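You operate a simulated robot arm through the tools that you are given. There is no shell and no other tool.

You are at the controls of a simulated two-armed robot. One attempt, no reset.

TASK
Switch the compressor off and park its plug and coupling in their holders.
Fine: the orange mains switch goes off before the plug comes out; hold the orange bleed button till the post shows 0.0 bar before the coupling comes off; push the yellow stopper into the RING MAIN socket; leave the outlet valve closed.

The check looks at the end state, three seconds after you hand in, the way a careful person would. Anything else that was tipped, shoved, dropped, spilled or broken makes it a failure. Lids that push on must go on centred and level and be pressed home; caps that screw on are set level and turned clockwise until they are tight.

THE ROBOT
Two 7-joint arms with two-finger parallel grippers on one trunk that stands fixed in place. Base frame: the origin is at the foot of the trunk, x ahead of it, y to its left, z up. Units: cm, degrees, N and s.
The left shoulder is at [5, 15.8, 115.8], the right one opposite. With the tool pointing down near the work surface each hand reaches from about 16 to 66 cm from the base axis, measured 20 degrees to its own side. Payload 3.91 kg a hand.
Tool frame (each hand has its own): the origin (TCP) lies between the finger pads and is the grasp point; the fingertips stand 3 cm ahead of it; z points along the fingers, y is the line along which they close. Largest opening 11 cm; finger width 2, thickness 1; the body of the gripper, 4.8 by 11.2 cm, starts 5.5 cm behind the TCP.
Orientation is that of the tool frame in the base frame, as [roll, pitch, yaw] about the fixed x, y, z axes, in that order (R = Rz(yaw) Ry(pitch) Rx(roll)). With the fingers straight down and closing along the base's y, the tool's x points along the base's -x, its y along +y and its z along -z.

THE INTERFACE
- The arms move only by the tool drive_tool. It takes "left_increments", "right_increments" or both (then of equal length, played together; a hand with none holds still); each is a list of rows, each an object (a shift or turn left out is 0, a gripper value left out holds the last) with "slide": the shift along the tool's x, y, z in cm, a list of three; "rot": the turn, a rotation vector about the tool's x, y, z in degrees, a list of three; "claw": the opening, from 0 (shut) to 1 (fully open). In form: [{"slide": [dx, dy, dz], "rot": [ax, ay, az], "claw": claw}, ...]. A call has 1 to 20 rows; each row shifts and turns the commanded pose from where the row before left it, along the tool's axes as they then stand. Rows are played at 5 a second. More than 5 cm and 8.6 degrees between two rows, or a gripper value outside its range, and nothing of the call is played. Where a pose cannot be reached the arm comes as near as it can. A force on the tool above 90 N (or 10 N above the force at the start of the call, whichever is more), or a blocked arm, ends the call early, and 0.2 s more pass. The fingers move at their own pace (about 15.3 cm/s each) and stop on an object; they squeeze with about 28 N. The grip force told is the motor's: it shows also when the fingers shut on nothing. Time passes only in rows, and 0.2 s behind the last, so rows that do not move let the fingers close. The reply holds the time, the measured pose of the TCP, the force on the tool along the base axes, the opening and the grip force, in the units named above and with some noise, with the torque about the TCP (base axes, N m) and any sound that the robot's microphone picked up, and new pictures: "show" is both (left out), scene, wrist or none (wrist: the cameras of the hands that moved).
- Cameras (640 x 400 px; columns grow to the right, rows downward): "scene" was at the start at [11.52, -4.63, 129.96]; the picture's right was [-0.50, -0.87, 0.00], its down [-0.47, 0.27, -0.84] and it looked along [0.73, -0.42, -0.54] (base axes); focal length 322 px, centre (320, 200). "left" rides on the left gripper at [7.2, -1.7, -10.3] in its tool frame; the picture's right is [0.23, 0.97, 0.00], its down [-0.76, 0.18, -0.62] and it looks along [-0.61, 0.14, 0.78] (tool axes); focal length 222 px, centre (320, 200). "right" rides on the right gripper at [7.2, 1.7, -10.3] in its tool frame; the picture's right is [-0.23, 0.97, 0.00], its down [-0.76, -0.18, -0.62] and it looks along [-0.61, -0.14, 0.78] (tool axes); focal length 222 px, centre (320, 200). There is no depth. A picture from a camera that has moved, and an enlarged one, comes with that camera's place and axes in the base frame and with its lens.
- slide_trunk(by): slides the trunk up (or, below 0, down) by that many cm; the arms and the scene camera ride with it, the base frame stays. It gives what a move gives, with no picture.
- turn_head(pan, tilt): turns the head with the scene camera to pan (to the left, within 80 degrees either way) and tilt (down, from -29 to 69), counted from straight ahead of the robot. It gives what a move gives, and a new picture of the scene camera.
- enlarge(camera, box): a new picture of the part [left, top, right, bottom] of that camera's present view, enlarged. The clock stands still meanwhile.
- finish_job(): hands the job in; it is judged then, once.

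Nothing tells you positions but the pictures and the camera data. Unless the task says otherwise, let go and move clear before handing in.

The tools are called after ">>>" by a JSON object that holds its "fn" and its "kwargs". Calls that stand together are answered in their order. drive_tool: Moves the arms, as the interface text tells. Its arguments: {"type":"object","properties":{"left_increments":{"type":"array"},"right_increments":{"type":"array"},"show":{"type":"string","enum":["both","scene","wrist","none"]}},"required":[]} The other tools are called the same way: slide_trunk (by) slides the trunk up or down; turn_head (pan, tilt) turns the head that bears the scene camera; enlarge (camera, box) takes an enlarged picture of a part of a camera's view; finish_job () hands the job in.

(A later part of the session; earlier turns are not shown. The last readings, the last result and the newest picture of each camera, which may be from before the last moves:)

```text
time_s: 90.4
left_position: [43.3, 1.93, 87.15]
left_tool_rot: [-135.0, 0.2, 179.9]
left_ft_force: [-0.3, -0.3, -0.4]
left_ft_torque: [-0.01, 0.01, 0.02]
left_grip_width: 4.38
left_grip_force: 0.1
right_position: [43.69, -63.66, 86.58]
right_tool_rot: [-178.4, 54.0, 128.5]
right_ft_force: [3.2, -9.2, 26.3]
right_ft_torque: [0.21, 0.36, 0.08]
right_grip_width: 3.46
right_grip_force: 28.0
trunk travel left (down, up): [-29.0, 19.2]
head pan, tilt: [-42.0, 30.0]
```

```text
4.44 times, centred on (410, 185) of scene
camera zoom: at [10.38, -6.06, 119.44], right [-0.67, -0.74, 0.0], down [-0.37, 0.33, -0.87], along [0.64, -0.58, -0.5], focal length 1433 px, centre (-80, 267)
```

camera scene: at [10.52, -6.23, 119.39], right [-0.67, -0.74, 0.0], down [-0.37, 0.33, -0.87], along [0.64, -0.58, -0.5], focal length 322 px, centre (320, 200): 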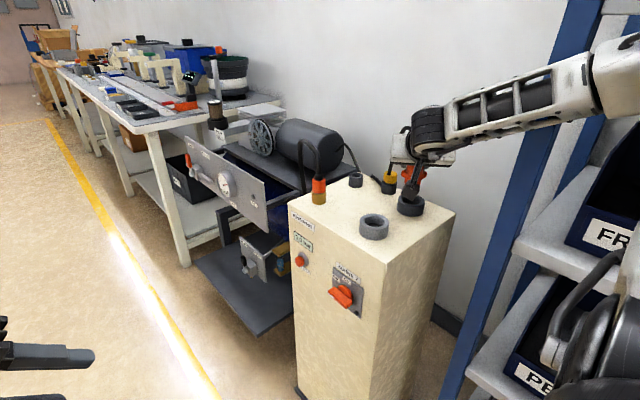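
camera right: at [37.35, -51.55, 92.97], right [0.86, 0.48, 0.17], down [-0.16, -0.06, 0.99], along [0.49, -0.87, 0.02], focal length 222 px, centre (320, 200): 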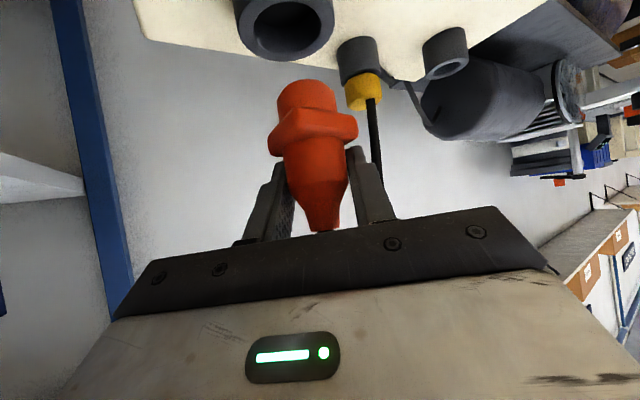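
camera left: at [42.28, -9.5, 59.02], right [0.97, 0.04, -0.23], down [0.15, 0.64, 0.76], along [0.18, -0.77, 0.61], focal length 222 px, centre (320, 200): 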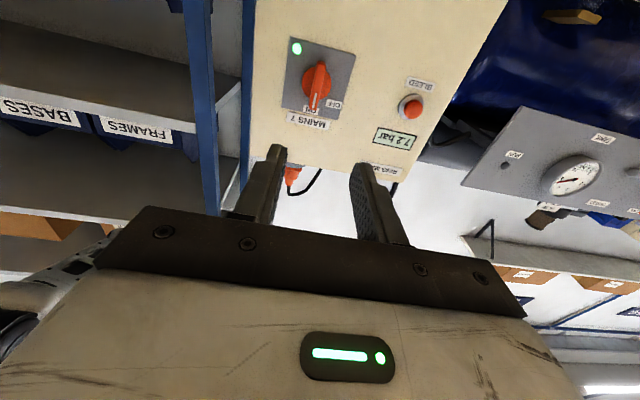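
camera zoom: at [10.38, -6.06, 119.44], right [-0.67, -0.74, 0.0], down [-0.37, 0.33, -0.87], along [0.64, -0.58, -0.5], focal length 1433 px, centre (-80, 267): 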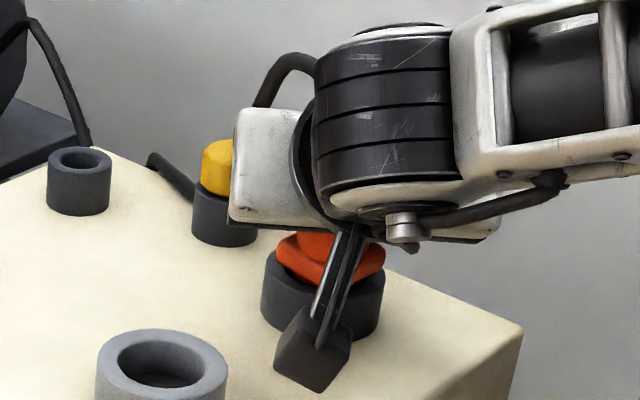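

It's resting with a slight tilt while held. I'll release the grip and see how it settles.

>>> {"fn": "drive_tool", "kwargs": {"right_increments": [{"claw": 0.5}, {"claw": 0.62}, {}], "show": "none"}}

>>> {"fn": "enlarge", "kwargs": {"camera": "right", "box": [160, 0, 480, 240]}}

>>> {"fn": "enlarge", "kwargs": {"camera": "scene", "box": [380, 140, 440, 230]}}

```text
time_s: 91.2
left_position: [43.46, 1.85, 87.01]
left_tool_rot: [-135.1, 0.1, 179.9]
left_ft_force: [0.3, -0.5, -0.2]
left_ft_torque: [0.02, 0.03, -0.01]
left_grip_width: 4.39
left_grip_force: 0.0
right_position: [43.58, -63.5, 85.98]
right_tool_rot: [-178.4, 53.2, 128.6]
right_ft_force: [-0.5, -0.4, -0.1]
right_ft_torque: [0.02, 0.03, -0.04]
right_grip_width: 6.82
right_grip_force: 0.0
trunk travel left (down, up): [-29.0, 19.2]
head pan, tilt: [-42.0, 30.0]
```

```text
1.67 times, centred on (320, 120) of right
camera zoom: at [37.28, -52.43, 86.24], right [0.86, 0.48, 0.17], down [-0.15, -0.06, 0.99], along [0.49, -0.87, 0.02], focal length 370 px, centre (320, 333)
```

zoom: 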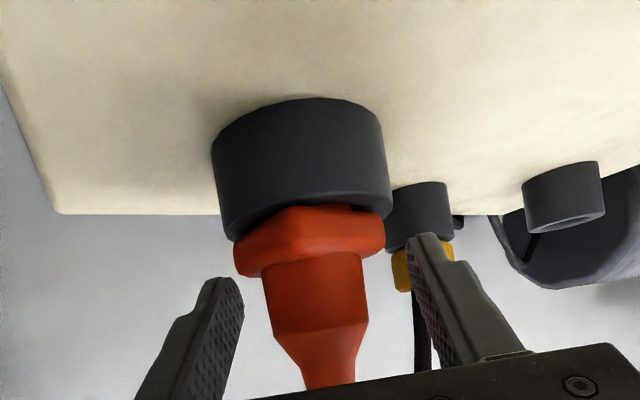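

```text
4.44 times, centred on (410, 185) of scene
camera zoom: at [10.51, -6.22, 119.39], right [-0.67, -0.74, 0.0], down [-0.37, 0.33, -0.87], along [0.64, -0.58, -0.5], focal length 1433 px, centre (-80, 267)
```

zoom: 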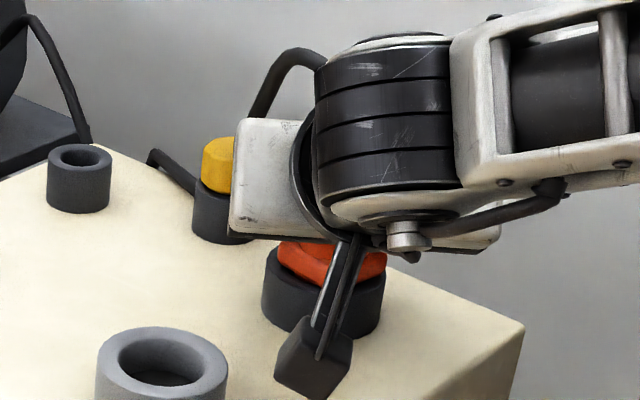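

The plug is almost home but looks slightly raised on the far side. I'll close loosely above the flange and press down on it with the fingertips.

>>> {"fn": "drive_tool", "kwargs": {"right_increments": [{"slide": [-0.5, 0, -0.37]}, {"slide": [-0.7, 0, -0.53]}, {"claw": 0.34}, {"claw": 0.34}, {"slide": [0.24, 0, 0.18]}, {"slide": [0.24, 0, 0.18]}, {"slide": [0.16, 0, 0.12]}, {"slide": [0.16, 0, 0.12]}], "show": "none"}}

>>> {"fn": "enlarge", "kwargs": {"camera": "right", "box": [160, 0, 480, 240]}}

```text
time_s: 93.0
left_position: [43.27, 1.82, 87.07]
left_tool_rot: [-135.1, 0.1, 180.0]
left_ft_force: [0.4, -0.2, 0.1]
left_ft_torque: [-0.03, -0.03, 0.02]
left_grip_width: 4.41
left_grip_force: 0.1
right_position: [43.65, -63.6, 86.58]
right_tool_rot: [-178.3, 53.5, 128.6]
right_ft_force: [0.5, 0.0, -0.9]
right_ft_torque: [0.0, -0.01, -0.05]
right_grip_width: 3.76
right_grip_force: 0.1
trunk travel left (down, up): [-29.0, 19.2]
head pan, tilt: [-42.0, 30.0]
```

```text
1.67 times, centred on (320, 120) of right
camera zoom: at [37.33, -52.38, 86.88], right [0.86, 0.48, 0.17], down [-0.16, -0.06, 0.99], along [0.49, -0.87, 0.02], focal length 370 px, centre (320, 333)
```

zoom: 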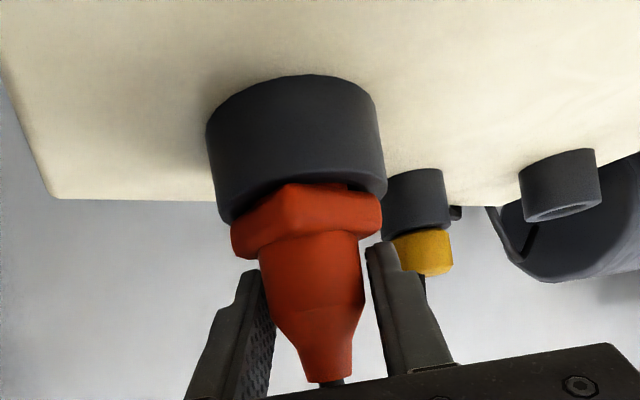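

No contact yet, so I'll keep lowering in small steps.

>>> {"fn": "drive_tool", "kwargs": {"right_increments": [{"slide": [0.16, 0, 0.12]}, {"slide": [0.16, 0, 0.12]}, {"slide": [0.16, 0, 0.12]}, {"slide": [0.16, 0, 0.12]}], "show": "none"}}

>>> {"fn": "enlarge", "kwargs": {"camera": "right", "box": [160, 0, 480, 240]}}

```text
time_s: 94.0
left_position: [43.3, 1.9, 87.02]
left_tool_rot: [-135.0, 0.1, 179.9]
left_ft_force: [0.6, -0.5, 0.8]
left_ft_torque: [0.02, 0.0, 0.03]
left_grip_width: 4.4
left_grip_force: 0.1
right_position: [43.7, -63.63, 86.16]
right_tool_rot: [-178.5, 53.8, 128.5]
right_ft_force: [3.6, -2.8, 11.3]
right_ft_torque: [-0.08, -0.19, -0.01]
right_grip_width: 3.91
right_grip_force: 1.5
trunk travel left (down, up): [-29.0, 19.2]
head pan, tilt: [-42.0, 30.0]
```

```text
1.67 times, centred on (320, 120) of right
camera zoom: at [37.41, -52.45, 86.42], right [0.86, 0.49, 0.17], down [-0.16, -0.06, 0.99], along [0.49, -0.87, 0.03], focal length 370 px, centre (320, 333)
```

zoom: 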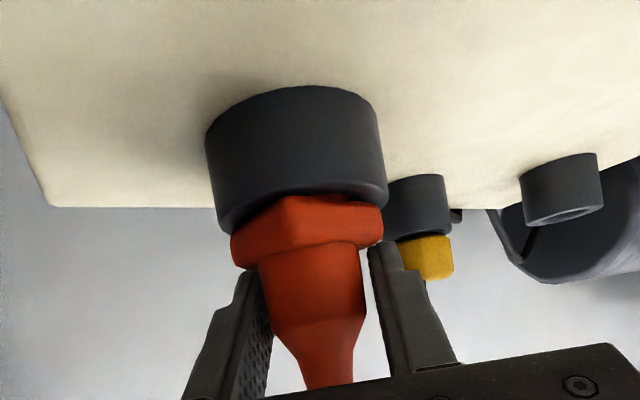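

I'm pressing on the flange now at 11 N. I'll go a little firmer.

>>> {"fn": "drive_tool", "kwargs": {"right_increments": [{"slide": [0.16, 0, 0.12]}, {"slide": [0.16, 0, 0.12]}, {"slide": [0.16, 0, 0.12]}], "show": "none"}}

>>> {"fn": "enlarge", "kwargs": {"camera": "right", "box": [160, 0, 480, 240]}}

```text
time_s: 94.8
left_position: [43.25, 2.01, 87.08]
left_tool_rot: [-134.9, 0.2, 179.9]
left_ft_force: [0.3, -0.7, 0.7]
left_ft_torque: [-0.02, -0.04, 0.0]
left_grip_width: 4.39
left_grip_force: 0.2
right_position: [43.68, -63.53, 86.08]
right_tool_rot: [-178.4, 54.3, 128.8]
right_ft_force: [2.9, -8.8, 28.7]
right_ft_torque: [-0.49, -0.02, -0.02]
right_grip_width: 4.12
right_grip_force: 3.6
trunk travel left (down, up): [-29.0, 19.2]
head pan, tilt: [-42.0, 30.0]
```

```text
1.67 times, centred on (320, 120) of right
camera zoom: at [37.45, -52.47, 86.15], right [0.86, 0.49, 0.17], down [-0.17, -0.05, 0.98], along [0.49, -0.87, 0.04], focal length 370 px, centre (320, 333)
```

zoom: 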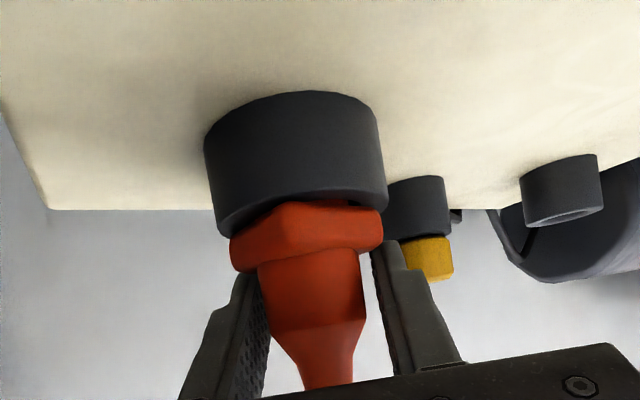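

It's solid at 29 N, so it's seated. I'll open and rise straight off it, then inspect.

>>> {"fn": "drive_tool", "kwargs": {"right_increments": [{"slide": [-0.4, 0, -0.3]}, {"claw": 0.62}, {"claw": 0.62}, {"slide": [-0.8, 0, -0.6]}, {"slide": [-0.8, 0, -0.6]}, {"slide": [-0.8, 0, -0.6]}], "show": "none"}}

>>> {"fn": "slide_trunk", "kwargs": {"by": 14}}

>>> {"fn": "enlarge", "kwargs": {"camera": "scene", "box": [280, 190, 460, 320]}}

>>> {"fn": "enlarge", "kwargs": {"camera": "right", "box": [100, 0, 540, 300]}}

```text
time_s: 96.2
left_position: [43.36, 1.82, 87.08]
left_tool_rot: [-135.1, 0.1, 179.9]
left_ft_force: [0.1, -0.8, 0.3]
left_ft_torque: [0.01, -0.01, 0.0]
left_grip_width: 4.42
left_grip_force: 0.0
right_position: [43.61, -63.6, 88.64]
right_tool_rot: [-178.5, 53.3, 128.6]
right_ft_force: [0.4, -0.8, -0.3]
right_ft_torque: [0.02, 0.01, 0.03]
right_grip_width: 6.84
right_grip_force: 0.1
trunk travel left (down, up): [-29.0, 19.2]
head pan, tilt: [-42.0, 30.0]
```

```text
time_s: 97.9
left_position: [43.36, 1.74, 101.03]
left_tool_rot: [-135.1, 0.1, 179.9]
left_ft_force: [-0.1, -0.4, -0.8]
left_ft_torque: [0.02, 0.01, 0.02]
left_grip_width: 4.39
left_grip_force: 0.0
right_position: [43.71, -63.68, 102.54]
right_tool_rot: [-178.4, 53.4, 128.6]
right_ft_force: [-0.1, 0.6, -0.1]
right_ft_torque: [-0.01, -0.01, -0.01]
right_grip_width: 6.81
right_grip_force: 0.0
trunk travel left (down, up): [-43.0, 5.2]
head pan, tilt: [-42.0, 30.0]
```

```text
3.08 times, centred on (370, 255) of scene
camera zoom: at [10.52, -6.23, 133.39], right [-0.67, -0.74, 0.0], down [-0.37, 0.33, -0.87], along [0.64, -0.58, -0.5], focal length 992 px, centre (166, 31)
```

zoom: 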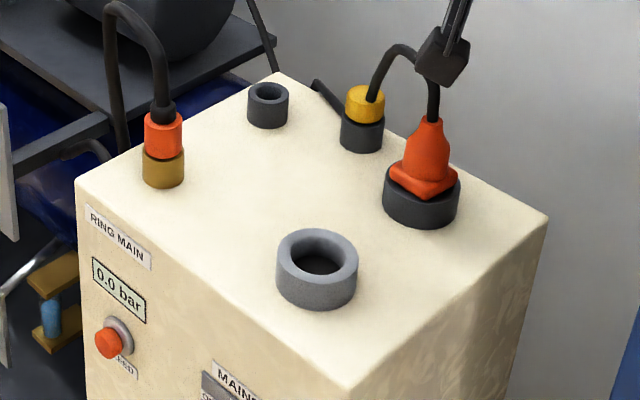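

```text
1.33 times, centred on (320, 150) of right
camera zoom: at [37.47, -52.49, 102.82], right [0.86, 0.48, 0.17], down [-0.16, -0.06, 0.99], along [0.49, -0.87, 0.02], focal length 296 px, centre (320, 267)
```

zoom: 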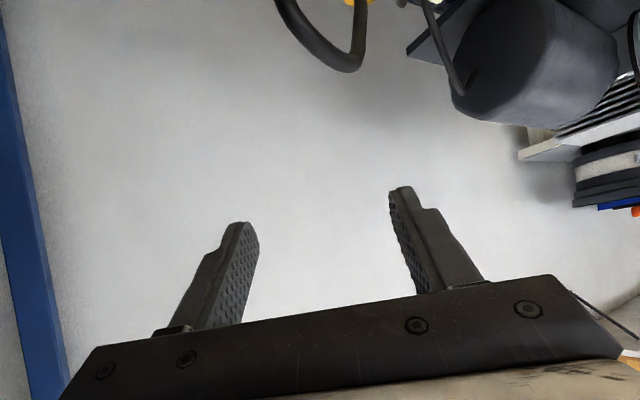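

The plug sits upright and level in its ring. Now for the coupling: I'll re-aim the hand slightly flatter and more forward, then move above it.

>>> {"fn": "drive_tool", "kwargs": {"right_increments": [{"rot": [-3.77, -2.4, -2.8]}, {"rot": [-3.77, -2.4, -2.8]}, {"slide": [-0.43, 4.15, 0.69]}, {"slide": [-0.43, 4.15, 0.69]}, {"slide": [-0.43, 4.15, 0.69]}, {"slide": [-0.43, 4.15, 0.69]}, {"slide": [-0.43, 4.15, 0.69]}]}}

>>> {"fn": "enlarge", "kwargs": {"camera": "scene", "box": [260, 150, 440, 290]}}

```text
time_s: 99.5
left_position: [43.41, 1.76, 101.03]
left_tool_rot: [-135.0, 0.1, 179.9]
left_ft_force: [0.1, 0.0, 0.7]
left_ft_torque: [-0.03, -0.02, 0.02]
left_grip_width: 4.41
left_grip_force: 0.0
right_position: [61.34, -51.42, 102.04]
right_tool_rot: [-177.6, 58.0, 138.7]
right_ft_force: [-0.4, 0.7, 0.0]
right_ft_torque: [0.0, 0.03, -0.01]
right_grip_width: 6.82
right_grip_force: 0.1
trunk travel left (down, up): [-43.0, 5.2]
head pan, tilt: [-42.0, 30.0]
camera scene: at [10.54, -6.16, 133.39], right [-0.67, -0.74, 0.0], down [-0.37, 0.33, -0.87], along [0.64, -0.58, -0.5], focal length 322 px, centre (320, 200)
camera right: at [53.27, -41.37, 101.4], right [0.76, 0.63, 0.17], down [-0.2, -0.03, 0.98], along [0.62, -0.78, 0.1], focal length 222 px, centre (320, 200)
```

scene: 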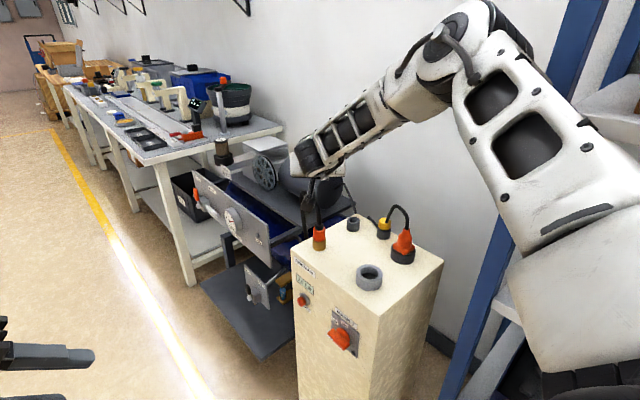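
right: 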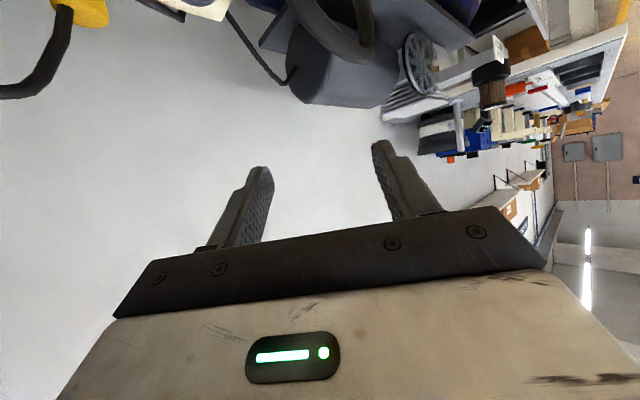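

```text
2.86 times, centred on (350, 220) of scene
camera zoom: at [10.54, -6.16, 133.39], right [-0.67, -0.74, 0.0], down [-0.37, 0.33, -0.87], along [0.64, -0.58, -0.5], focal length 921 px, centre (234, 143)
```

zoom: 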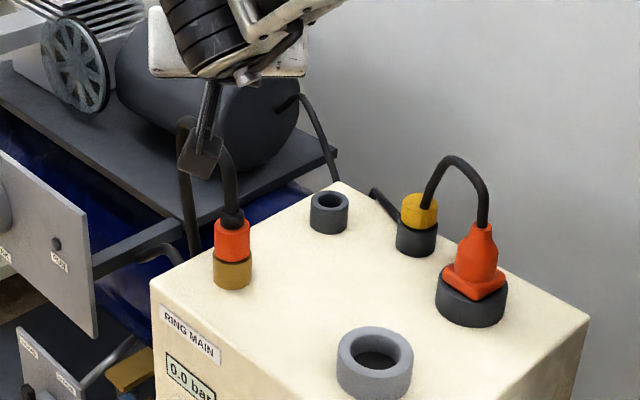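

I'm above the coupling. I'll shift back slightly and lower with the trunk, then check the alignment with the wrist camera.

>>> {"fn": "drive_tool", "kwargs": {"right_increments": [{"slide": [0.8, -0.18, -1.27]}], "show": "none"}}

>>> {"fn": "slide_trunk", "kwargs": {"by": -12}}

>>> {"fn": "enlarge", "kwargs": {"camera": "right", "box": [100, 0, 540, 300]}}

>>> {"fn": "enlarge", "kwargs": {"camera": "scene", "box": [260, 110, 400, 240]}}

```text
time_s: 99.9
left_position: [43.3, 1.82, 101.06]
left_tool_rot: [-135.1, 0.1, 179.9]
left_ft_force: [-0.1, -0.6, 0.1]
left_ft_torque: [0.02, -0.01, -0.01]
left_grip_width: 4.38
left_grip_force: 0.2
right_position: [59.87, -50.41, 102.04]
right_tool_rot: [-177.5, 58.0, 138.7]
right_ft_force: [-1.3, 0.1, -0.2]
right_ft_torque: [-0.01, 0.01, 0.0]
right_grip_width: 6.83
right_grip_force: 0.1
trunk travel left (down, up): [-43.0, 5.2]
head pan, tilt: [-42.0, 30.0]
```

```text
time_s: 101.4
left_position: [43.32, 1.87, 88.97]
left_tool_rot: [-135.0, 0.1, 179.8]
left_ft_force: [1.1, 0.1, 0.4]
left_ft_torque: [0.0, 0.0, 0.04]
left_grip_width: 4.4
left_grip_force: 0.0
right_position: [59.91, -50.51, 90.17]
right_tool_rot: [-177.5, 58.0, 138.8]
right_ft_force: [-0.6, 0.2, 0.0]
right_ft_torque: [0.0, 0.0, 0.01]
right_grip_width: 6.83
right_grip_force: 0.2
trunk travel left (down, up): [-31.0, 17.2]
head pan, tilt: [-42.0, 30.0]
```

```text
1.33 times, centred on (320, 150) of right
camera zoom: at [51.82, -40.55, 89.34], right [0.76, 0.63, 0.17], down [-0.2, -0.03, 0.98], along [0.62, -0.78, 0.1], focal length 296 px, centre (320, 267)
```

zoom: 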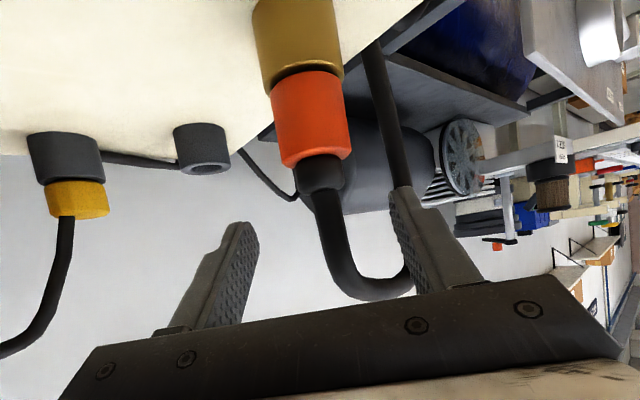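

```text
3.08 times, centred on (330, 175) of scene
camera zoom: at [10.5, -6.22, 121.4], right [-0.67, -0.74, 0.0], down [-0.37, 0.33, -0.87], along [0.64, -0.58, -0.5], focal length 992 px, centre (289, 277)
```

zoom: 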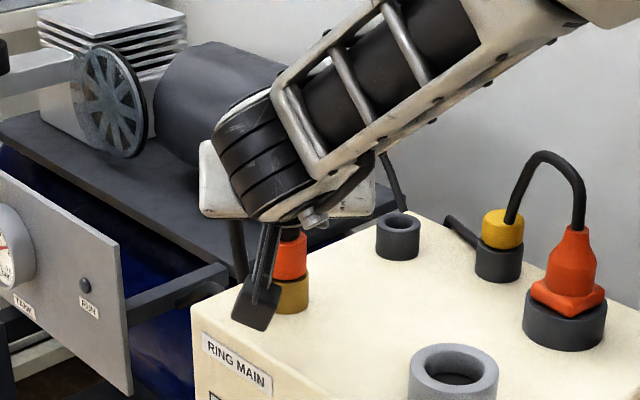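

The view is good: I need to shift about 0.4 cm toward the hose side, then lower to grip height.

>>> {"fn": "drive_tool", "kwargs": {"right_increments": [{"slide": [0, 0.42, 0]}], "show": "none"}}

>>> {"fn": "slide_trunk", "kwargs": {"by": -5.4}}

>>> {"fn": "enlarge", "kwargs": {"camera": "right", "box": [100, 0, 540, 300]}}

```text
time_s: 101.8
left_position: [43.26, 1.75, 89.06]
left_tool_rot: [-135.1, 0.2, 179.9]
left_ft_force: [0.6, -0.2, -0.7]
left_ft_torque: [-0.01, 0.03, 0.02]
left_grip_width: 4.38
left_grip_force: 0.1
right_position: [60.14, -50.15, 90.05]
right_tool_rot: [-177.6, 58.0, 138.8]
right_ft_force: [0.2, 0.2, 0.3]
right_ft_torque: [-0.02, 0.02, -0.05]
right_grip_width: 6.81
right_grip_force: 0.1
trunk travel left (down, up): [-31.0, 17.2]
head pan, tilt: [-42.0, 30.0]
```

```text
time_s: 102.7
left_position: [43.39, 1.8, 83.64]
left_tool_rot: [-135.1, 0.1, 179.9]
left_ft_force: [0.4, 0.9, 0.1]
left_ft_torque: [-0.03, 0.01, 0.0]
left_grip_width: 4.38
left_grip_force: 0.1
right_position: [60.2, -50.03, 84.7]
right_tool_rot: [-177.6, 57.9, 138.8]
right_ft_force: [0.0, 0.6, 0.3]
right_ft_torque: [-0.03, -0.03, 0.0]
right_grip_width: 6.82
right_grip_force: 0.1
trunk travel left (down, up): [-25.6, 22.6]
head pan, tilt: [-42.0, 30.0]
```

```text
1.33 times, centred on (320, 150) of right
camera zoom: at [52.11, -40.2, 83.88], right [0.76, 0.63, 0.17], down [-0.2, -0.03, 0.98], along [0.62, -0.78, 0.1], focal length 296 px, centre (320, 267)
```

zoom: 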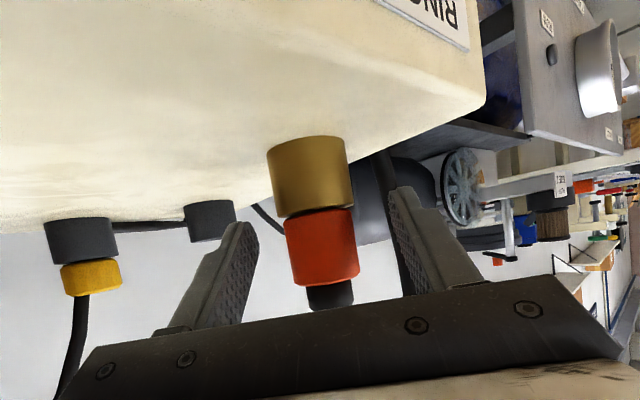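

The coupling is centred between the fingers. I'll close, then pull up slowly.

>>> {"fn": "drive_tool", "kwargs": {"right_increments": [{"claw": 0.25}, {"claw": 0}, {}, {}, {}], "show": "none"}}

>>> {"fn": "enlarge", "kwargs": {"camera": "right", "box": [100, 0, 540, 300]}}

```text
time_s: 103.9
left_position: [43.4, 1.71, 83.62]
left_tool_rot: [-135.1, 0.1, 180.0]
left_ft_force: [0.2, 0.0, 0.8]
left_ft_torque: [-0.06, -0.02, 0.02]
left_grip_width: 4.4
left_grip_force: 0.0
right_position: [60.16, -50.07, 84.63]
right_tool_rot: [-177.5, 58.0, 138.9]
right_ft_force: [3.5, 2.1, -1.0]
right_ft_torque: [0.16, -0.05, 0.5]
right_grip_width: 3.8
right_grip_force: 44.5
trunk travel left (down, up): [-25.6, 22.6]
head pan, tilt: [-42.0, 30.0]
```

```text
1.33 times, centred on (320, 150) of right
camera zoom: at [52.15, -40.18, 83.87], right [0.76, 0.63, 0.17], down [-0.2, -0.03, 0.98], along [0.62, -0.78, 0.1], focal length 296 px, centre (320, 267)
```

zoom: 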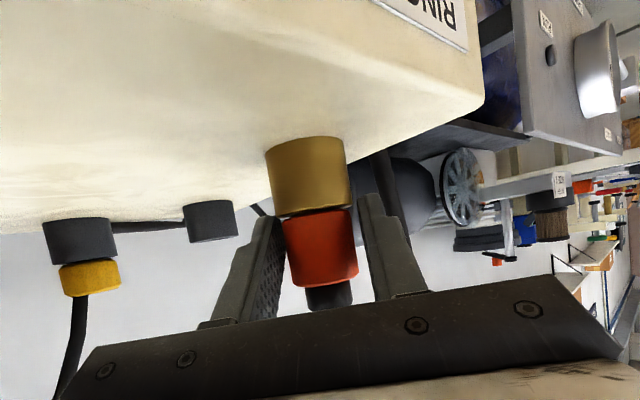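

The width reads 3.8 cm, so the fingertips have caught the brass socket. I'll open, rise 0.9 cm and close again.

>>> {"fn": "drive_tool", "kwargs": {"right_increments": [{"claw": 0.55}, {}, {"slide": [-0.42, 0, -0.27]}, {"slide": [-0.42, 0, -0.27]}, {"claw": 0.2}, {"claw": 0}, {}, {}, {}], "show": "none"}}

>>> {"fn": "enlarge", "kwargs": {"camera": "right", "box": [100, 0, 540, 300]}}

```text
time_s: 105.9
left_position: [43.42, 1.79, 83.56]
left_tool_rot: [-135.2, 0.2, 179.9]
left_ft_force: [0.4, -0.2, -0.3]
left_ft_torque: [-0.01, -0.03, 0.01]
left_grip_width: 4.39
left_grip_force: 0.0
right_position: [60.16, -50.23, 85.56]
right_tool_rot: [-177.5, 58.0, 138.8]
right_ft_force: [1.2, 1.3, 0.2]
right_ft_torque: [0.05, -0.07, 0.02]
right_grip_width: 3.07
right_grip_force: 28.3
trunk travel left (down, up): [-25.6, 22.6]
head pan, tilt: [-42.0, 30.0]
```

```text
1.33 times, centred on (320, 150) of right
camera zoom: at [52.11, -40.29, 84.89], right [0.76, 0.63, 0.17], down [-0.2, -0.03, 0.98], along [0.62, -0.78, 0.1], focal length 296 px, centre (320, 267)
```

zoom: 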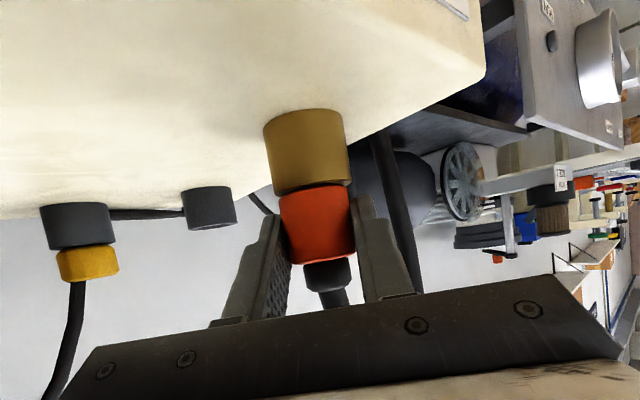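

Now it grips the orange collar at 3.07 cm. I'll pull up slowly.

>>> {"fn": "drive_tool", "kwargs": {"right_increments": [{"slide": [-0.17, 0, -0.106]}, {"slide": [-0.17, 0, -0.106]}, {"slide": [-0.17, 0, -0.106]}, {"slide": [-0.17, 0, -0.106]}, {"slide": [-0.17, 0, -0.106]}, {"slide": [-0.17, 0, -0.106]}, {"slide": [-0.17, 0, -0.106]}, {"slide": [-0.17, 0, -0.106]}, {"slide": [-0.17, 0, -0.106]}, {"slide": [-0.17, 0, -0.106]}], "show": "none"}}

>>> {"fn": "enlarge", "kwargs": {"camera": "right", "box": [100, 0, 540, 300]}}

```text
time_s: 108.1
left_position: [43.35, 1.72, 83.62]
left_tool_rot: [-135.1, 0.1, 179.9]
left_ft_force: [-0.5, 0.2, 0.4]
left_ft_torque: [0.01, 0.03, 0.02]
left_grip_width: 4.38
left_grip_force: 0.2
right_position: [60.08, -50.01, 87.53]
right_tool_rot: [-177.6, 57.9, 139.0]
right_ft_force: [-0.9, 0.5, -1.4]
right_ft_torque: [0.04, 0.02, 0.04]
right_grip_width: 3.08
right_grip_force: 28.1
trunk travel left (down, up): [-25.6, 22.6]
head pan, tilt: [-42.0, 30.0]
```

```text
1.33 times, centred on (320, 150) of right
camera zoom: at [52.19, -40.08, 86.84], right [0.76, 0.63, 0.17], down [-0.2, -0.03, 0.98], along [0.62, -0.78, 0.1], focal length 296 px, centre (320, 267)
```

zoom: 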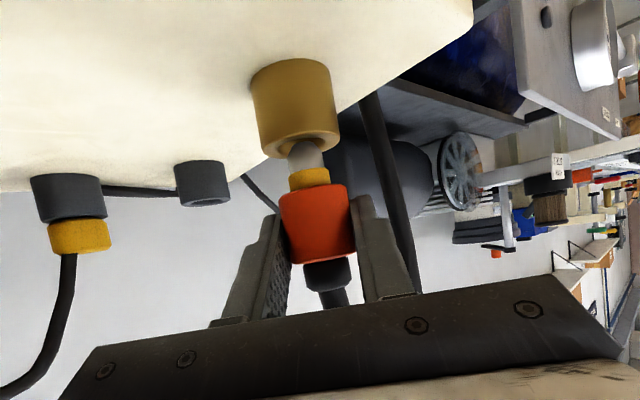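

It's coming free cleanly with its nipple showing. I'll lift 4 cm more.

>>> {"fn": "drive_tool", "kwargs": {"right_increments": [{"slide": [-0.34, 0, -0.212]}, {"slide": [-0.34, 0, -0.212]}, {"slide": [-0.424, 0, -0.265]}, {"slide": [-0.424, 0, -0.265]}, {"slide": [-0.424, 0, -0.265]}, {"slide": [-0.424, 0, -0.265]}, {"slide": [-0.424, 0, -0.265]}, {"slide": [-0.424, 0, -0.265]}, {"slide": [-0.424, 0, -0.265]}]}}

>>> {"fn": "enlarge", "kwargs": {"camera": "right", "box": [100, 0, 540, 300]}}

```text
time_s: 110.1
left_position: [43.42, 1.74, 83.69]
left_tool_rot: [-135.1, 0.2, 179.9]
left_ft_force: [0.3, -0.6, 0.4]
left_ft_torque: [0.01, 0.03, 0.04]
left_grip_width: 4.41
left_grip_force: 0.1
right_position: [60.09, -49.84, 91.88]
right_tool_rot: [-177.5, 57.9, 138.8]
right_ft_force: [-0.2, -0.6, -0.2]
right_ft_torque: [-0.03, 0.04, 0.04]
right_grip_width: 3.1
right_grip_force: 27.9
trunk travel left (down, up): [-25.6, 22.6]
head pan, tilt: [-42.0, 30.0]
camera scene: at [10.52, -6.23, 115.99], right [-0.67, -0.74, 0.0], down [-0.37, 0.33, -0.87], along [0.64, -0.58, -0.5], focal length 322 px, centre (320, 200)
camera right: at [52.12, -40.04, 91.15], right [0.76, 0.63, 0.17], down [-0.2, -0.03, 0.98], along [0.62, -0.78, 0.1], focal length 222 px, centre (320, 200)
```

scene: 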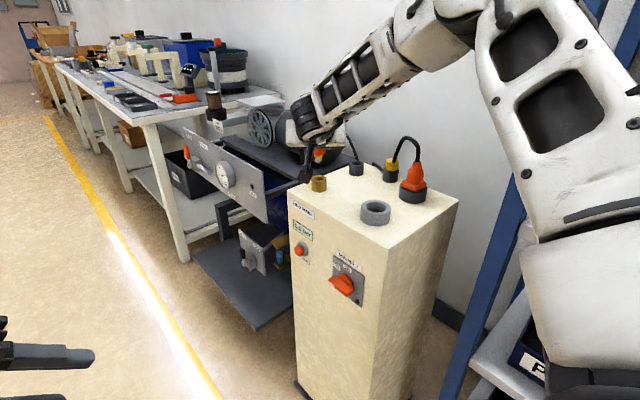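
right: 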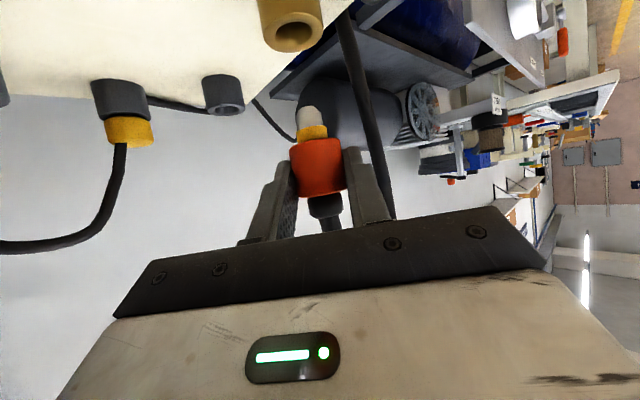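

```text
1.33 times, centred on (320, 150) of right
camera zoom: at [52.12, -40.04, 91.15], right [0.76, 0.63, 0.17], down [-0.2, -0.03, 0.98], along [0.62, -0.78, 0.1], focal length 296 px, centre (320, 267)
```

zoom: 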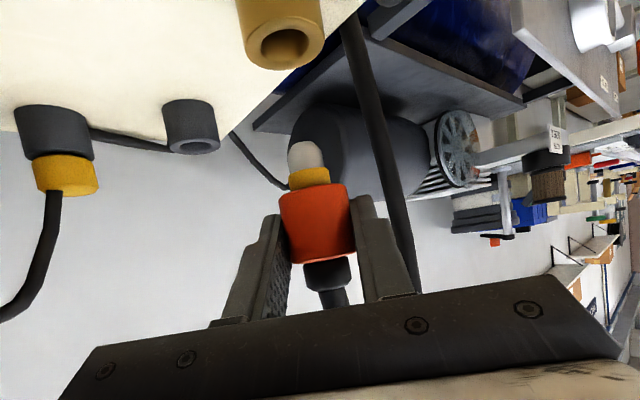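

The coupling is out and hanging straight, and the ring main socket measures (61.0, -51.0). I'll carry the coupling toward its small ring, stopping short to align.

>>> {"fn": "drive_tool", "kwargs": {"right_increments": [{"slide": [-0.49, -0.99, 0.82]}, {"slide": [-0.49, -0.99, 0.82]}, {"slide": [-0.49, -0.99, 0.82]}, {"slide": [-0.49, -0.99, 0.82]}, {"slide": [-0.49, -0.99, 0.82]}, {"slide": [-0.49, -0.99, 0.82]}, {"slide": [-0.49, -0.99, 0.82]}, {"slide": [-0.49, -0.99, 0.82]}]}}

>>> {"fn": "enlarge", "kwargs": {"camera": "right", "box": [100, 0, 540, 300]}}

>>> {"fn": "enlarge", "kwargs": {"camera": "scene", "box": [310, 100, 430, 210]}}

```text
time_s: 111.9
left_position: [43.44, 1.74, 83.47]
left_tool_rot: [-135.0, 0.0, 179.9]
left_ft_force: [0.1, -0.6, 0.7]
left_ft_torque: [-0.04, 0.04, 0.01]
left_grip_width: 4.41
left_grip_force: 0.0
right_position: [60.15, -61.13, 91.76]
right_tool_rot: [-177.5, 58.0, 138.8]
right_ft_force: [0.6, -0.1, -1.1]
right_ft_torque: [-0.02, -0.01, 0.01]
right_grip_width: 3.07
right_grip_force: 28.4
trunk travel left (down, up): [-25.6, 22.6]
head pan, tilt: [-42.0, 30.0]
camera scene: at [10.52, -6.23, 115.99], right [-0.67, -0.74, 0.0], down [-0.37, 0.33, -0.87], along [0.64, -0.58, -0.5], focal length 322 px, centre (320, 200)
camera right: at [52.17, -51.08, 91.04], right [0.76, 0.63, 0.17], down [-0.2, -0.03, 0.98], along [0.62, -0.78, 0.1], focal length 222 px, centre (320, 200)
```

scene: 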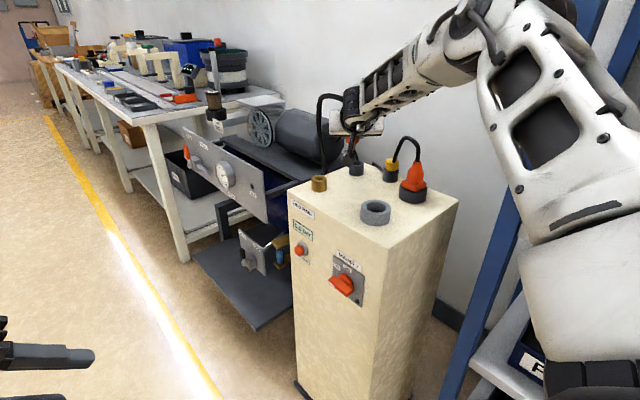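
right: 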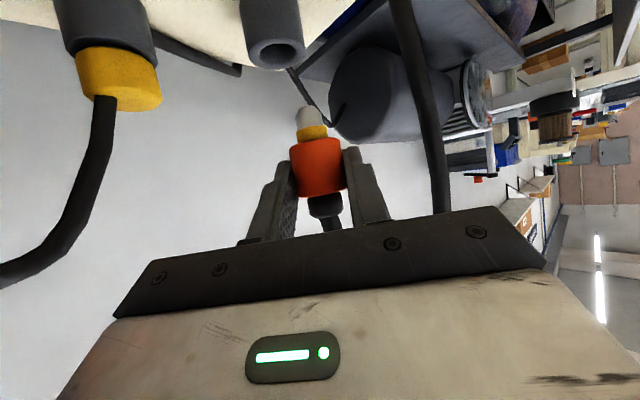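

```text
1.33 times, centred on (320, 150) of right
camera zoom: at [52.17, -51.08, 91.04], right [0.76, 0.63, 0.17], down [-0.2, -0.03, 0.98], along [0.62, -0.78, 0.1], focal length 296 px, centre (320, 267)
```

zoom: 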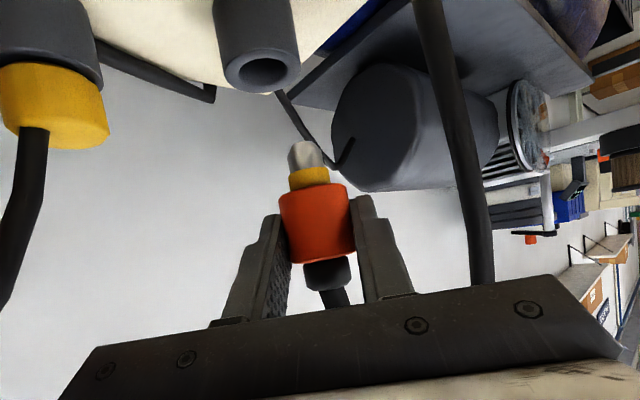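

```text
3.64 times, centred on (370, 155) of scene
camera zoom: at [10.52, -6.23, 115.99], right [-0.67, -0.74, 0.0], down [-0.37, 0.33, -0.87], along [0.64, -0.58, -0.5], focal length 1172 px, centre (138, 364)
```

zoom: 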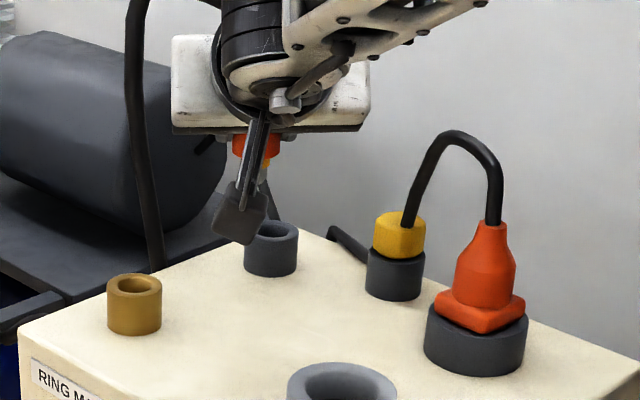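

The ring is about 2.9 cm further in -y and 0.5 cm in x. I'll move there, lower 3.5 cm and re-check.

>>> {"fn": "drive_tool", "kwargs": {"right_increments": [{"slide": [-0.4, -0.59, 0.67]}, {"slide": [-0.4, -0.59, 0.67]}, {"slide": [-0.4, -0.59, 0.67]}, {"slide": [0.424, 0, 0.265]}, {"slide": [0.424, 0, 0.265]}, {"slide": [0.424, 0, 0.265]}, {"slide": [0.424, 0, 0.265]}, {"slide": [0.424, 0, 0.265]}, {"slide": [0.424, 0, 0.265]}, {"slide": [0.424, 0, 0.265]}], "show": "none"}}

>>> {"fn": "enlarge", "kwargs": {"camera": "right", "box": [140, 0, 460, 240]}}

>>> {"fn": "enlarge", "kwargs": {"camera": "scene", "box": [320, 120, 400, 200]}}

```text
time_s: 114.1
left_position: [43.42, 1.86, 83.62]
left_tool_rot: [-135.1, 0.1, 179.9]
left_ft_force: [0.3, 0.8, -0.6]
left_ft_torque: [0.01, 0.0, 0.0]
left_grip_width: 4.39
left_grip_force: 0.0
right_position: [60.81, -63.94, 88.4]
right_tool_rot: [-177.6, 58.0, 138.8]
right_ft_force: [-0.8, 0.4, -0.3]
right_ft_torque: [0.02, 0.02, 0.01]
right_grip_width: 3.07
right_grip_force: 27.5
trunk travel left (down, up): [-25.6, 22.6]
head pan, tilt: [-42.0, 30.0]
```

```text
1.67 times, centred on (300, 120) of right
camera zoom: at [52.78, -54.06, 87.67], right [0.76, 0.63, 0.17], down [-0.2, -0.03, 0.98], along [0.62, -0.78, 0.1], focal length 370 px, centre (353, 333)
```

zoom: 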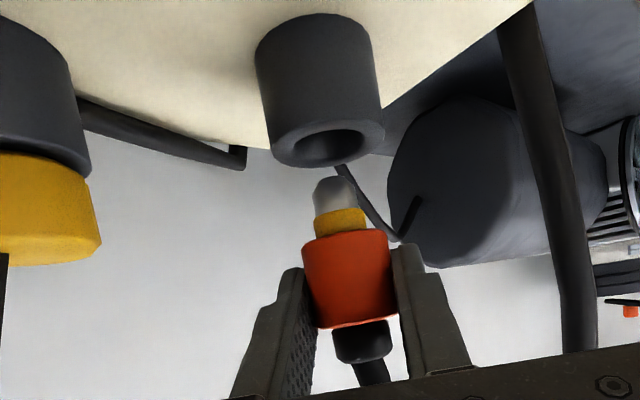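

```text
5.00 times, centred on (360, 160) of scene
camera zoom: at [10.52, -6.23, 115.99], right [-0.67, -0.74, 0.0], down [-0.37, 0.33, -0.87], along [0.64, -0.58, -0.5], focal length 1612 px, centre (120, 400)
```

zoom: 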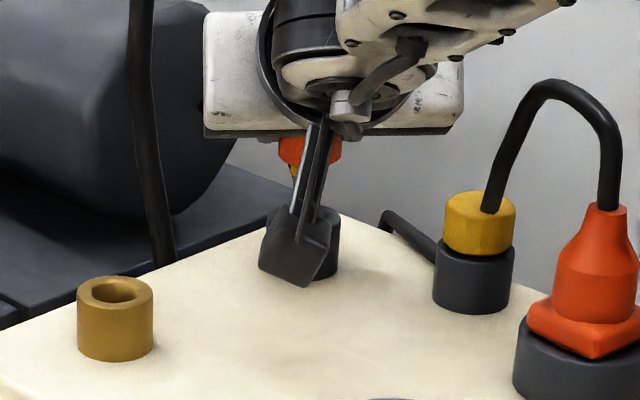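

The nipple is about 0.3 cm off the hole's axis and 1.4 cm above it. I'll nudge and lower gently.

>>> {"fn": "drive_tool", "kwargs": {"right_increments": [{"slide": [-0.177, 0.22, 0.27]}, {"slide": [0.17, 0, 0.106]}, {"slide": [0.17, 0, 0.106]}, {"slide": [0.17, 0, 0.106]}, {"slide": [0.17, 0, 0.106]}, {"slide": [0.17, 0, 0.106]}, {"slide": [0.17, 0, 0.106]}], "show": "none"}}

>>> {"fn": "enlarge", "kwargs": {"camera": "right", "box": [200, 0, 400, 200]}}

>>> {"fn": "enlarge", "kwargs": {"camera": "scene", "box": [320, 120, 400, 200]}}

```text
time_s: 115.7
left_position: [43.29, 1.84, 83.71]
left_tool_rot: [-135.0, 0.2, -180.0]
left_ft_force: [0.0, 0.1, -0.4]
left_ft_torque: [0.0, -0.01, -0.02]
left_grip_width: 4.41
left_grip_force: 0.1
right_position: [61.2, -63.96, 87.61]
right_tool_rot: [-177.6, 58.4, 138.8]
right_ft_force: [2.5, -3.6, 11.4]
right_ft_torque: [-0.23, -0.19, -0.03]
right_grip_width: 3.07
right_grip_force: 28.1
trunk travel left (down, up): [-25.6, 22.6]
head pan, tilt: [-42.0, 30.0]
```

```text
2.00 times, centred on (300, 100) of right
camera zoom: at [53.22, -54.05, 86.81], right [0.76, 0.63, 0.17], down [-0.2, -0.02, 0.98], along [0.62, -0.78, 0.11], focal length 444 px, centre (360, 400)
```

zoom: 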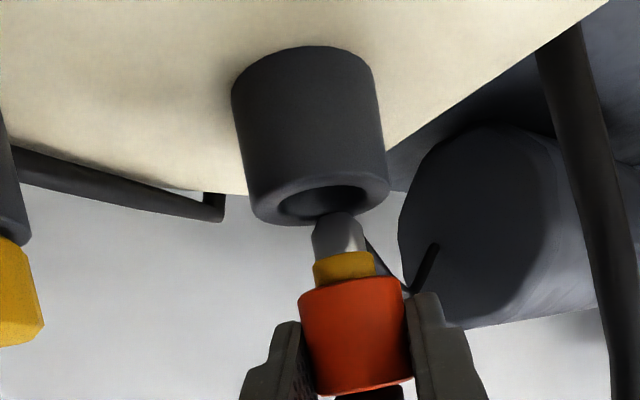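

```text
5.00 times, centred on (360, 160) of scene
camera zoom: at [10.43, -6.14, 116.03], right [-0.67, -0.74, 0.0], down [-0.37, 0.33, -0.87], along [0.64, -0.58, -0.5], focal length 1612 px, centre (120, 400)
```

zoom: 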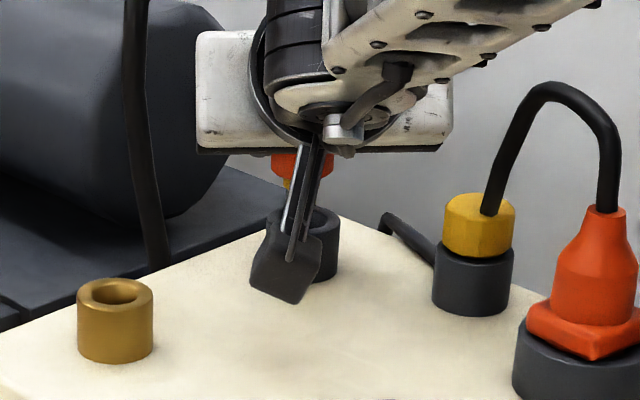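

The nipple has touched the rim. I'll zoom tightly to see which way it's off.

>>> {"fn": "enlarge", "kwargs": {"camera": "right", "box": [260, 60, 350, 150]}}

>>> {"fn": "enlarge", "kwargs": {"camera": "scene", "box": [345, 140, 375, 180]}}

```text
4.44 times, centred on (305, 105) of right
camera zoom: at [53.22, -54.05, 86.81], right [0.76, 0.63, 0.17], down [-0.2, -0.02, 0.98], along [0.62, -0.78, 0.11], focal length 987 px, centre (387, 622)
```

zoom: 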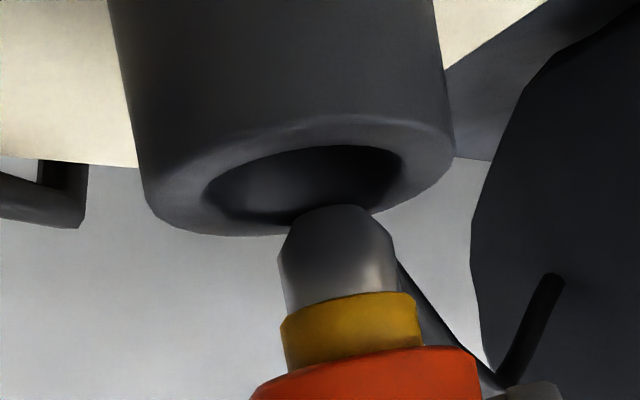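

```text
10.00 times, centred on (360, 160) of scene
camera zoom: at [10.43, -6.14, 116.03], right [-0.67, -0.74, 0.0], down [-0.37, 0.33, -0.87], along [0.64, -0.58, -0.5], focal length 3223 px, centre (-80, 600)
```

zoom: 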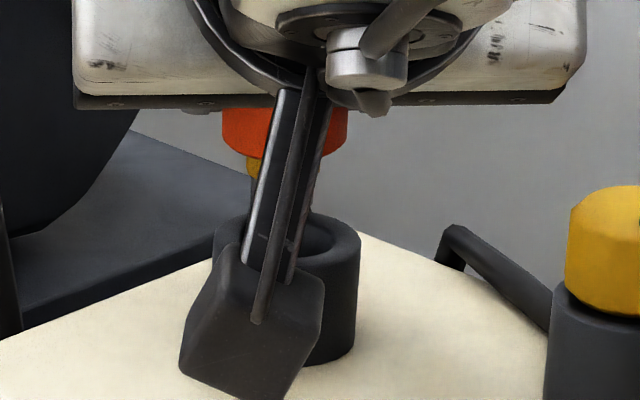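

The nose is on the far-right edge of the hole, so I'd overshot. I'll lift, move back by about (-0.7, +0.25) cm, and look again before lowering.

>>> {"fn": "drive_tool", "kwargs": {"right_increments": [{"slide": [-0.34, 0, -0.21]}, {"slide": [-0.34, 0, -0.21]}, {"slide": [-0.17, 0, -0.106]}, {"slide": [0.185, -0.15, -0.285]}, {"slide": [0.185, -0.15, -0.285]}, {}], "show": "none"}}

>>> {"fn": "enlarge", "kwargs": {"camera": "right", "box": [260, 50, 350, 140]}}

```text
time_s: 117.1
left_position: [43.36, 1.78, 83.65]
left_tool_rot: [-135.0, 0.1, 179.9]
left_ft_force: [-0.1, 0.4, 0.3]
left_ft_torque: [0.0, -0.02, 0.01]
left_grip_width: 4.36
left_grip_force: 0.0
right_position: [60.65, -63.78, 88.17]
right_tool_rot: [-177.4, 58.0, 138.8]
right_ft_force: [-0.2, 0.3, -0.4]
right_ft_torque: [0.0, 0.02, -0.01]
right_grip_width: 3.08
right_grip_force: 28.2
trunk travel left (down, up): [-25.6, 22.6]
head pan, tilt: [-42.0, 30.0]
```

```text
4.44 times, centred on (305, 95) of right
camera zoom: at [52.55, -53.85, 87.48], right [0.76, 0.63, 0.17], down [-0.2, -0.03, 0.98], along [0.62, -0.78, 0.1], focal length 987 px, centre (387, 667)
```

zoom: 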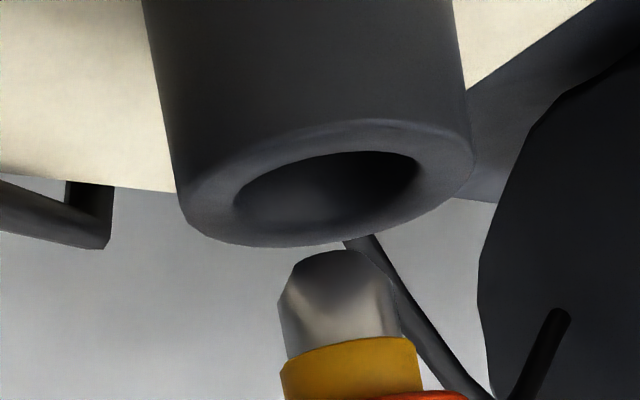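

Laterally it looks right now, but depth is uncertain from one view. The left wrist camera should see this corner from the side, so I'll look through it.

>>> {"fn": "enlarge", "kwargs": {"camera": "left", "box": [60, 40, 200, 140]}}

>>> {"fn": "enlarge", "kwargs": {"camera": "left", "box": [0, 0, 640, 400]}}

```text
4.00 times, centred on (130, 90) of left
camera zoom: at [36.05, 7.98, 92.08], right [-0.23, 0.69, -0.69], down [0.76, 0.57, 0.32], along [0.61, -0.45, -0.65], focal length 888 px, centre (1080, 640)
```

zoom: 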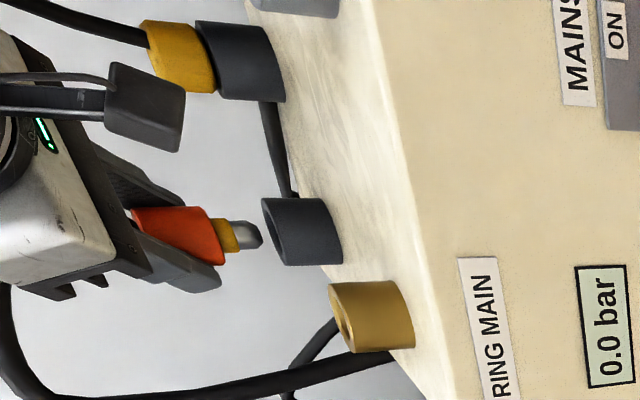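

```text
1.00 times, centred on (320, 200) of left (not enlarged: the box is as wide or as high as the picture)
camera zoom: at [36.05, 7.98, 92.08], right [-0.23, 0.69, -0.69], down [0.76, 0.57, 0.32], along [0.61, -0.45, -0.65], focal length 222 px, centre (320, 200)
```

zoom: 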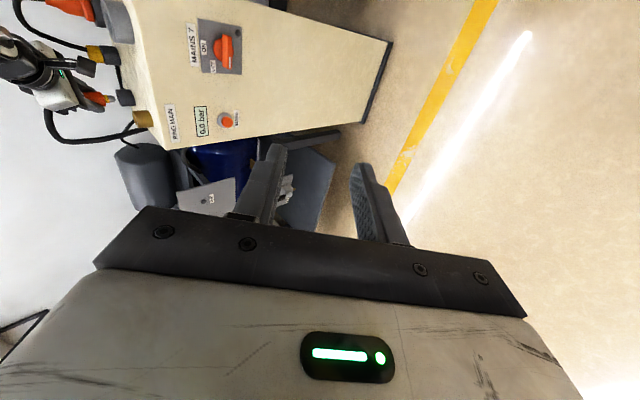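

The left camera gives the missing view: the nose is about 0.35 cm too far out along the hand's direction and 0.6 cm above the rim. I'll correct and lower gently.

>>> {"fn": "drive_tool", "kwargs": {"right_increments": [{"slide": [0.19, 0, -0.31]}, {"slide": [0.17, 0, 0.106]}, {"slide": [0.17, 0, 0.106]}, {"slide": [0.17, 0, 0.106]}, {"slide": [0.17, 0, 0.106]}, {"slide": [0.17, 0, 0.106]}], "show": "none"}}

>>> {"fn": "enlarge", "kwargs": {"camera": "left", "box": [80, 60, 160, 120]}}

>>> {"fn": "enlarge", "kwargs": {"camera": "right", "box": [260, 50, 350, 140]}}

```text
time_s: 118.5
left_position: [43.32, 1.75, 83.7]
left_tool_rot: [-135.2, 0.1, 179.9]
left_ft_force: [-0.5, -0.3, 1.5]
left_ft_torque: [0.03, 0.0, 0.03]
left_grip_width: 4.42
left_grip_force: 0.1
right_position: [60.21, -63.53, 87.34]
right_tool_rot: [-177.7, 58.1, 138.7]
right_ft_force: [0.1, 2.5, 0.2]
right_ft_torque: [0.07, -0.03, 0.0]
right_grip_width: 3.05
right_grip_force: 28.3
trunk travel left (down, up): [-25.6, 22.6]
head pan, tilt: [-42.0, 30.0]
```

```text
6.67 times, centred on (120, 90) of left
camera zoom: at [36.04, 8.0, 92.09], right [-0.23, 0.69, -0.69], down [0.76, 0.57, 0.32], along [0.61, -0.45, -0.65], focal length 1481 px, centre (1653, 933)
```

zoom: 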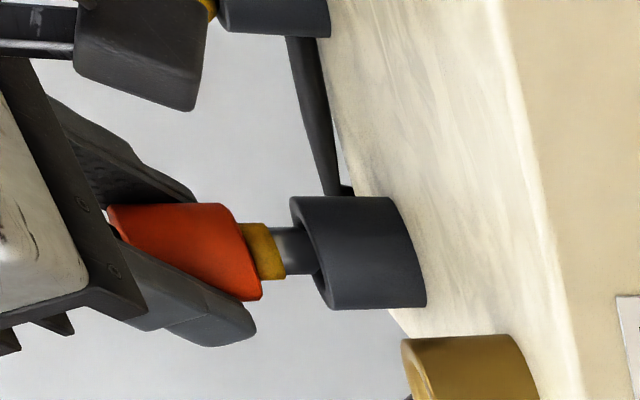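

```text
4.44 times, centred on (305, 95) of right
camera zoom: at [52.21, -53.64, 86.54], right [0.76, 0.63, 0.17], down [-0.2, -0.03, 0.98], along [0.62, -0.78, 0.1], focal length 987 px, centre (387, 667)
```

zoom: 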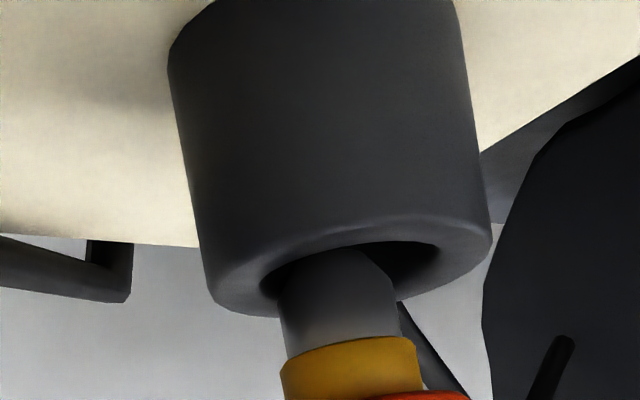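

The nose is in the hole. I'll centre it slightly and lower until the collar seats.

>>> {"fn": "drive_tool", "kwargs": {"right_increments": [{"slide": [0, 0.14, 0]}, {"slide": [0.17, 0, 0.106]}, {"slide": [0.17, 0, 0.106]}, {"slide": [0.17, 0, 0.106]}, {"slide": [0.17, 0, 0.106]}, {"slide": [0.17, 0, 0.106]}, {"slide": [0.17, 0, 0.106]}, {"slide": [0.17, 0, 0.106]}], "show": "none"}}

>>> {"fn": "enlarge", "kwargs": {"camera": "left", "box": [80, 60, 160, 120]}}

```text
time_s: 120.3
left_position: [43.39, 1.91, 83.59]
left_tool_rot: [-135.1, 0.1, 179.8]
left_ft_force: [-0.3, 0.0, 0.1]
left_ft_torque: [-0.02, 0.0, 0.01]
left_grip_width: 4.38
left_grip_force: 0.1
right_position: [60.27, -63.44, 85.68]
right_tool_rot: [-177.4, 58.0, 138.8]
right_ft_force: [-0.4, 0.0, -0.8]
right_ft_torque: [-0.02, -0.02, -0.02]
right_grip_width: 3.06
right_grip_force: 27.6
trunk travel left (down, up): [-25.6, 22.6]
head pan, tilt: [-42.0, 30.0]
```

```text
6.67 times, centred on (120, 90) of left
camera zoom: at [36.05, 7.98, 92.08], right [-0.23, 0.69, -0.69], down [0.76, 0.57, 0.32], along [0.61, -0.45, -0.65], focal length 1481 px, centre (1653, 933)
```

zoom: 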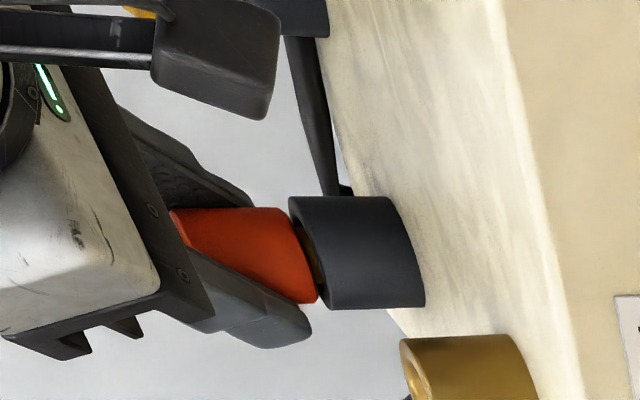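

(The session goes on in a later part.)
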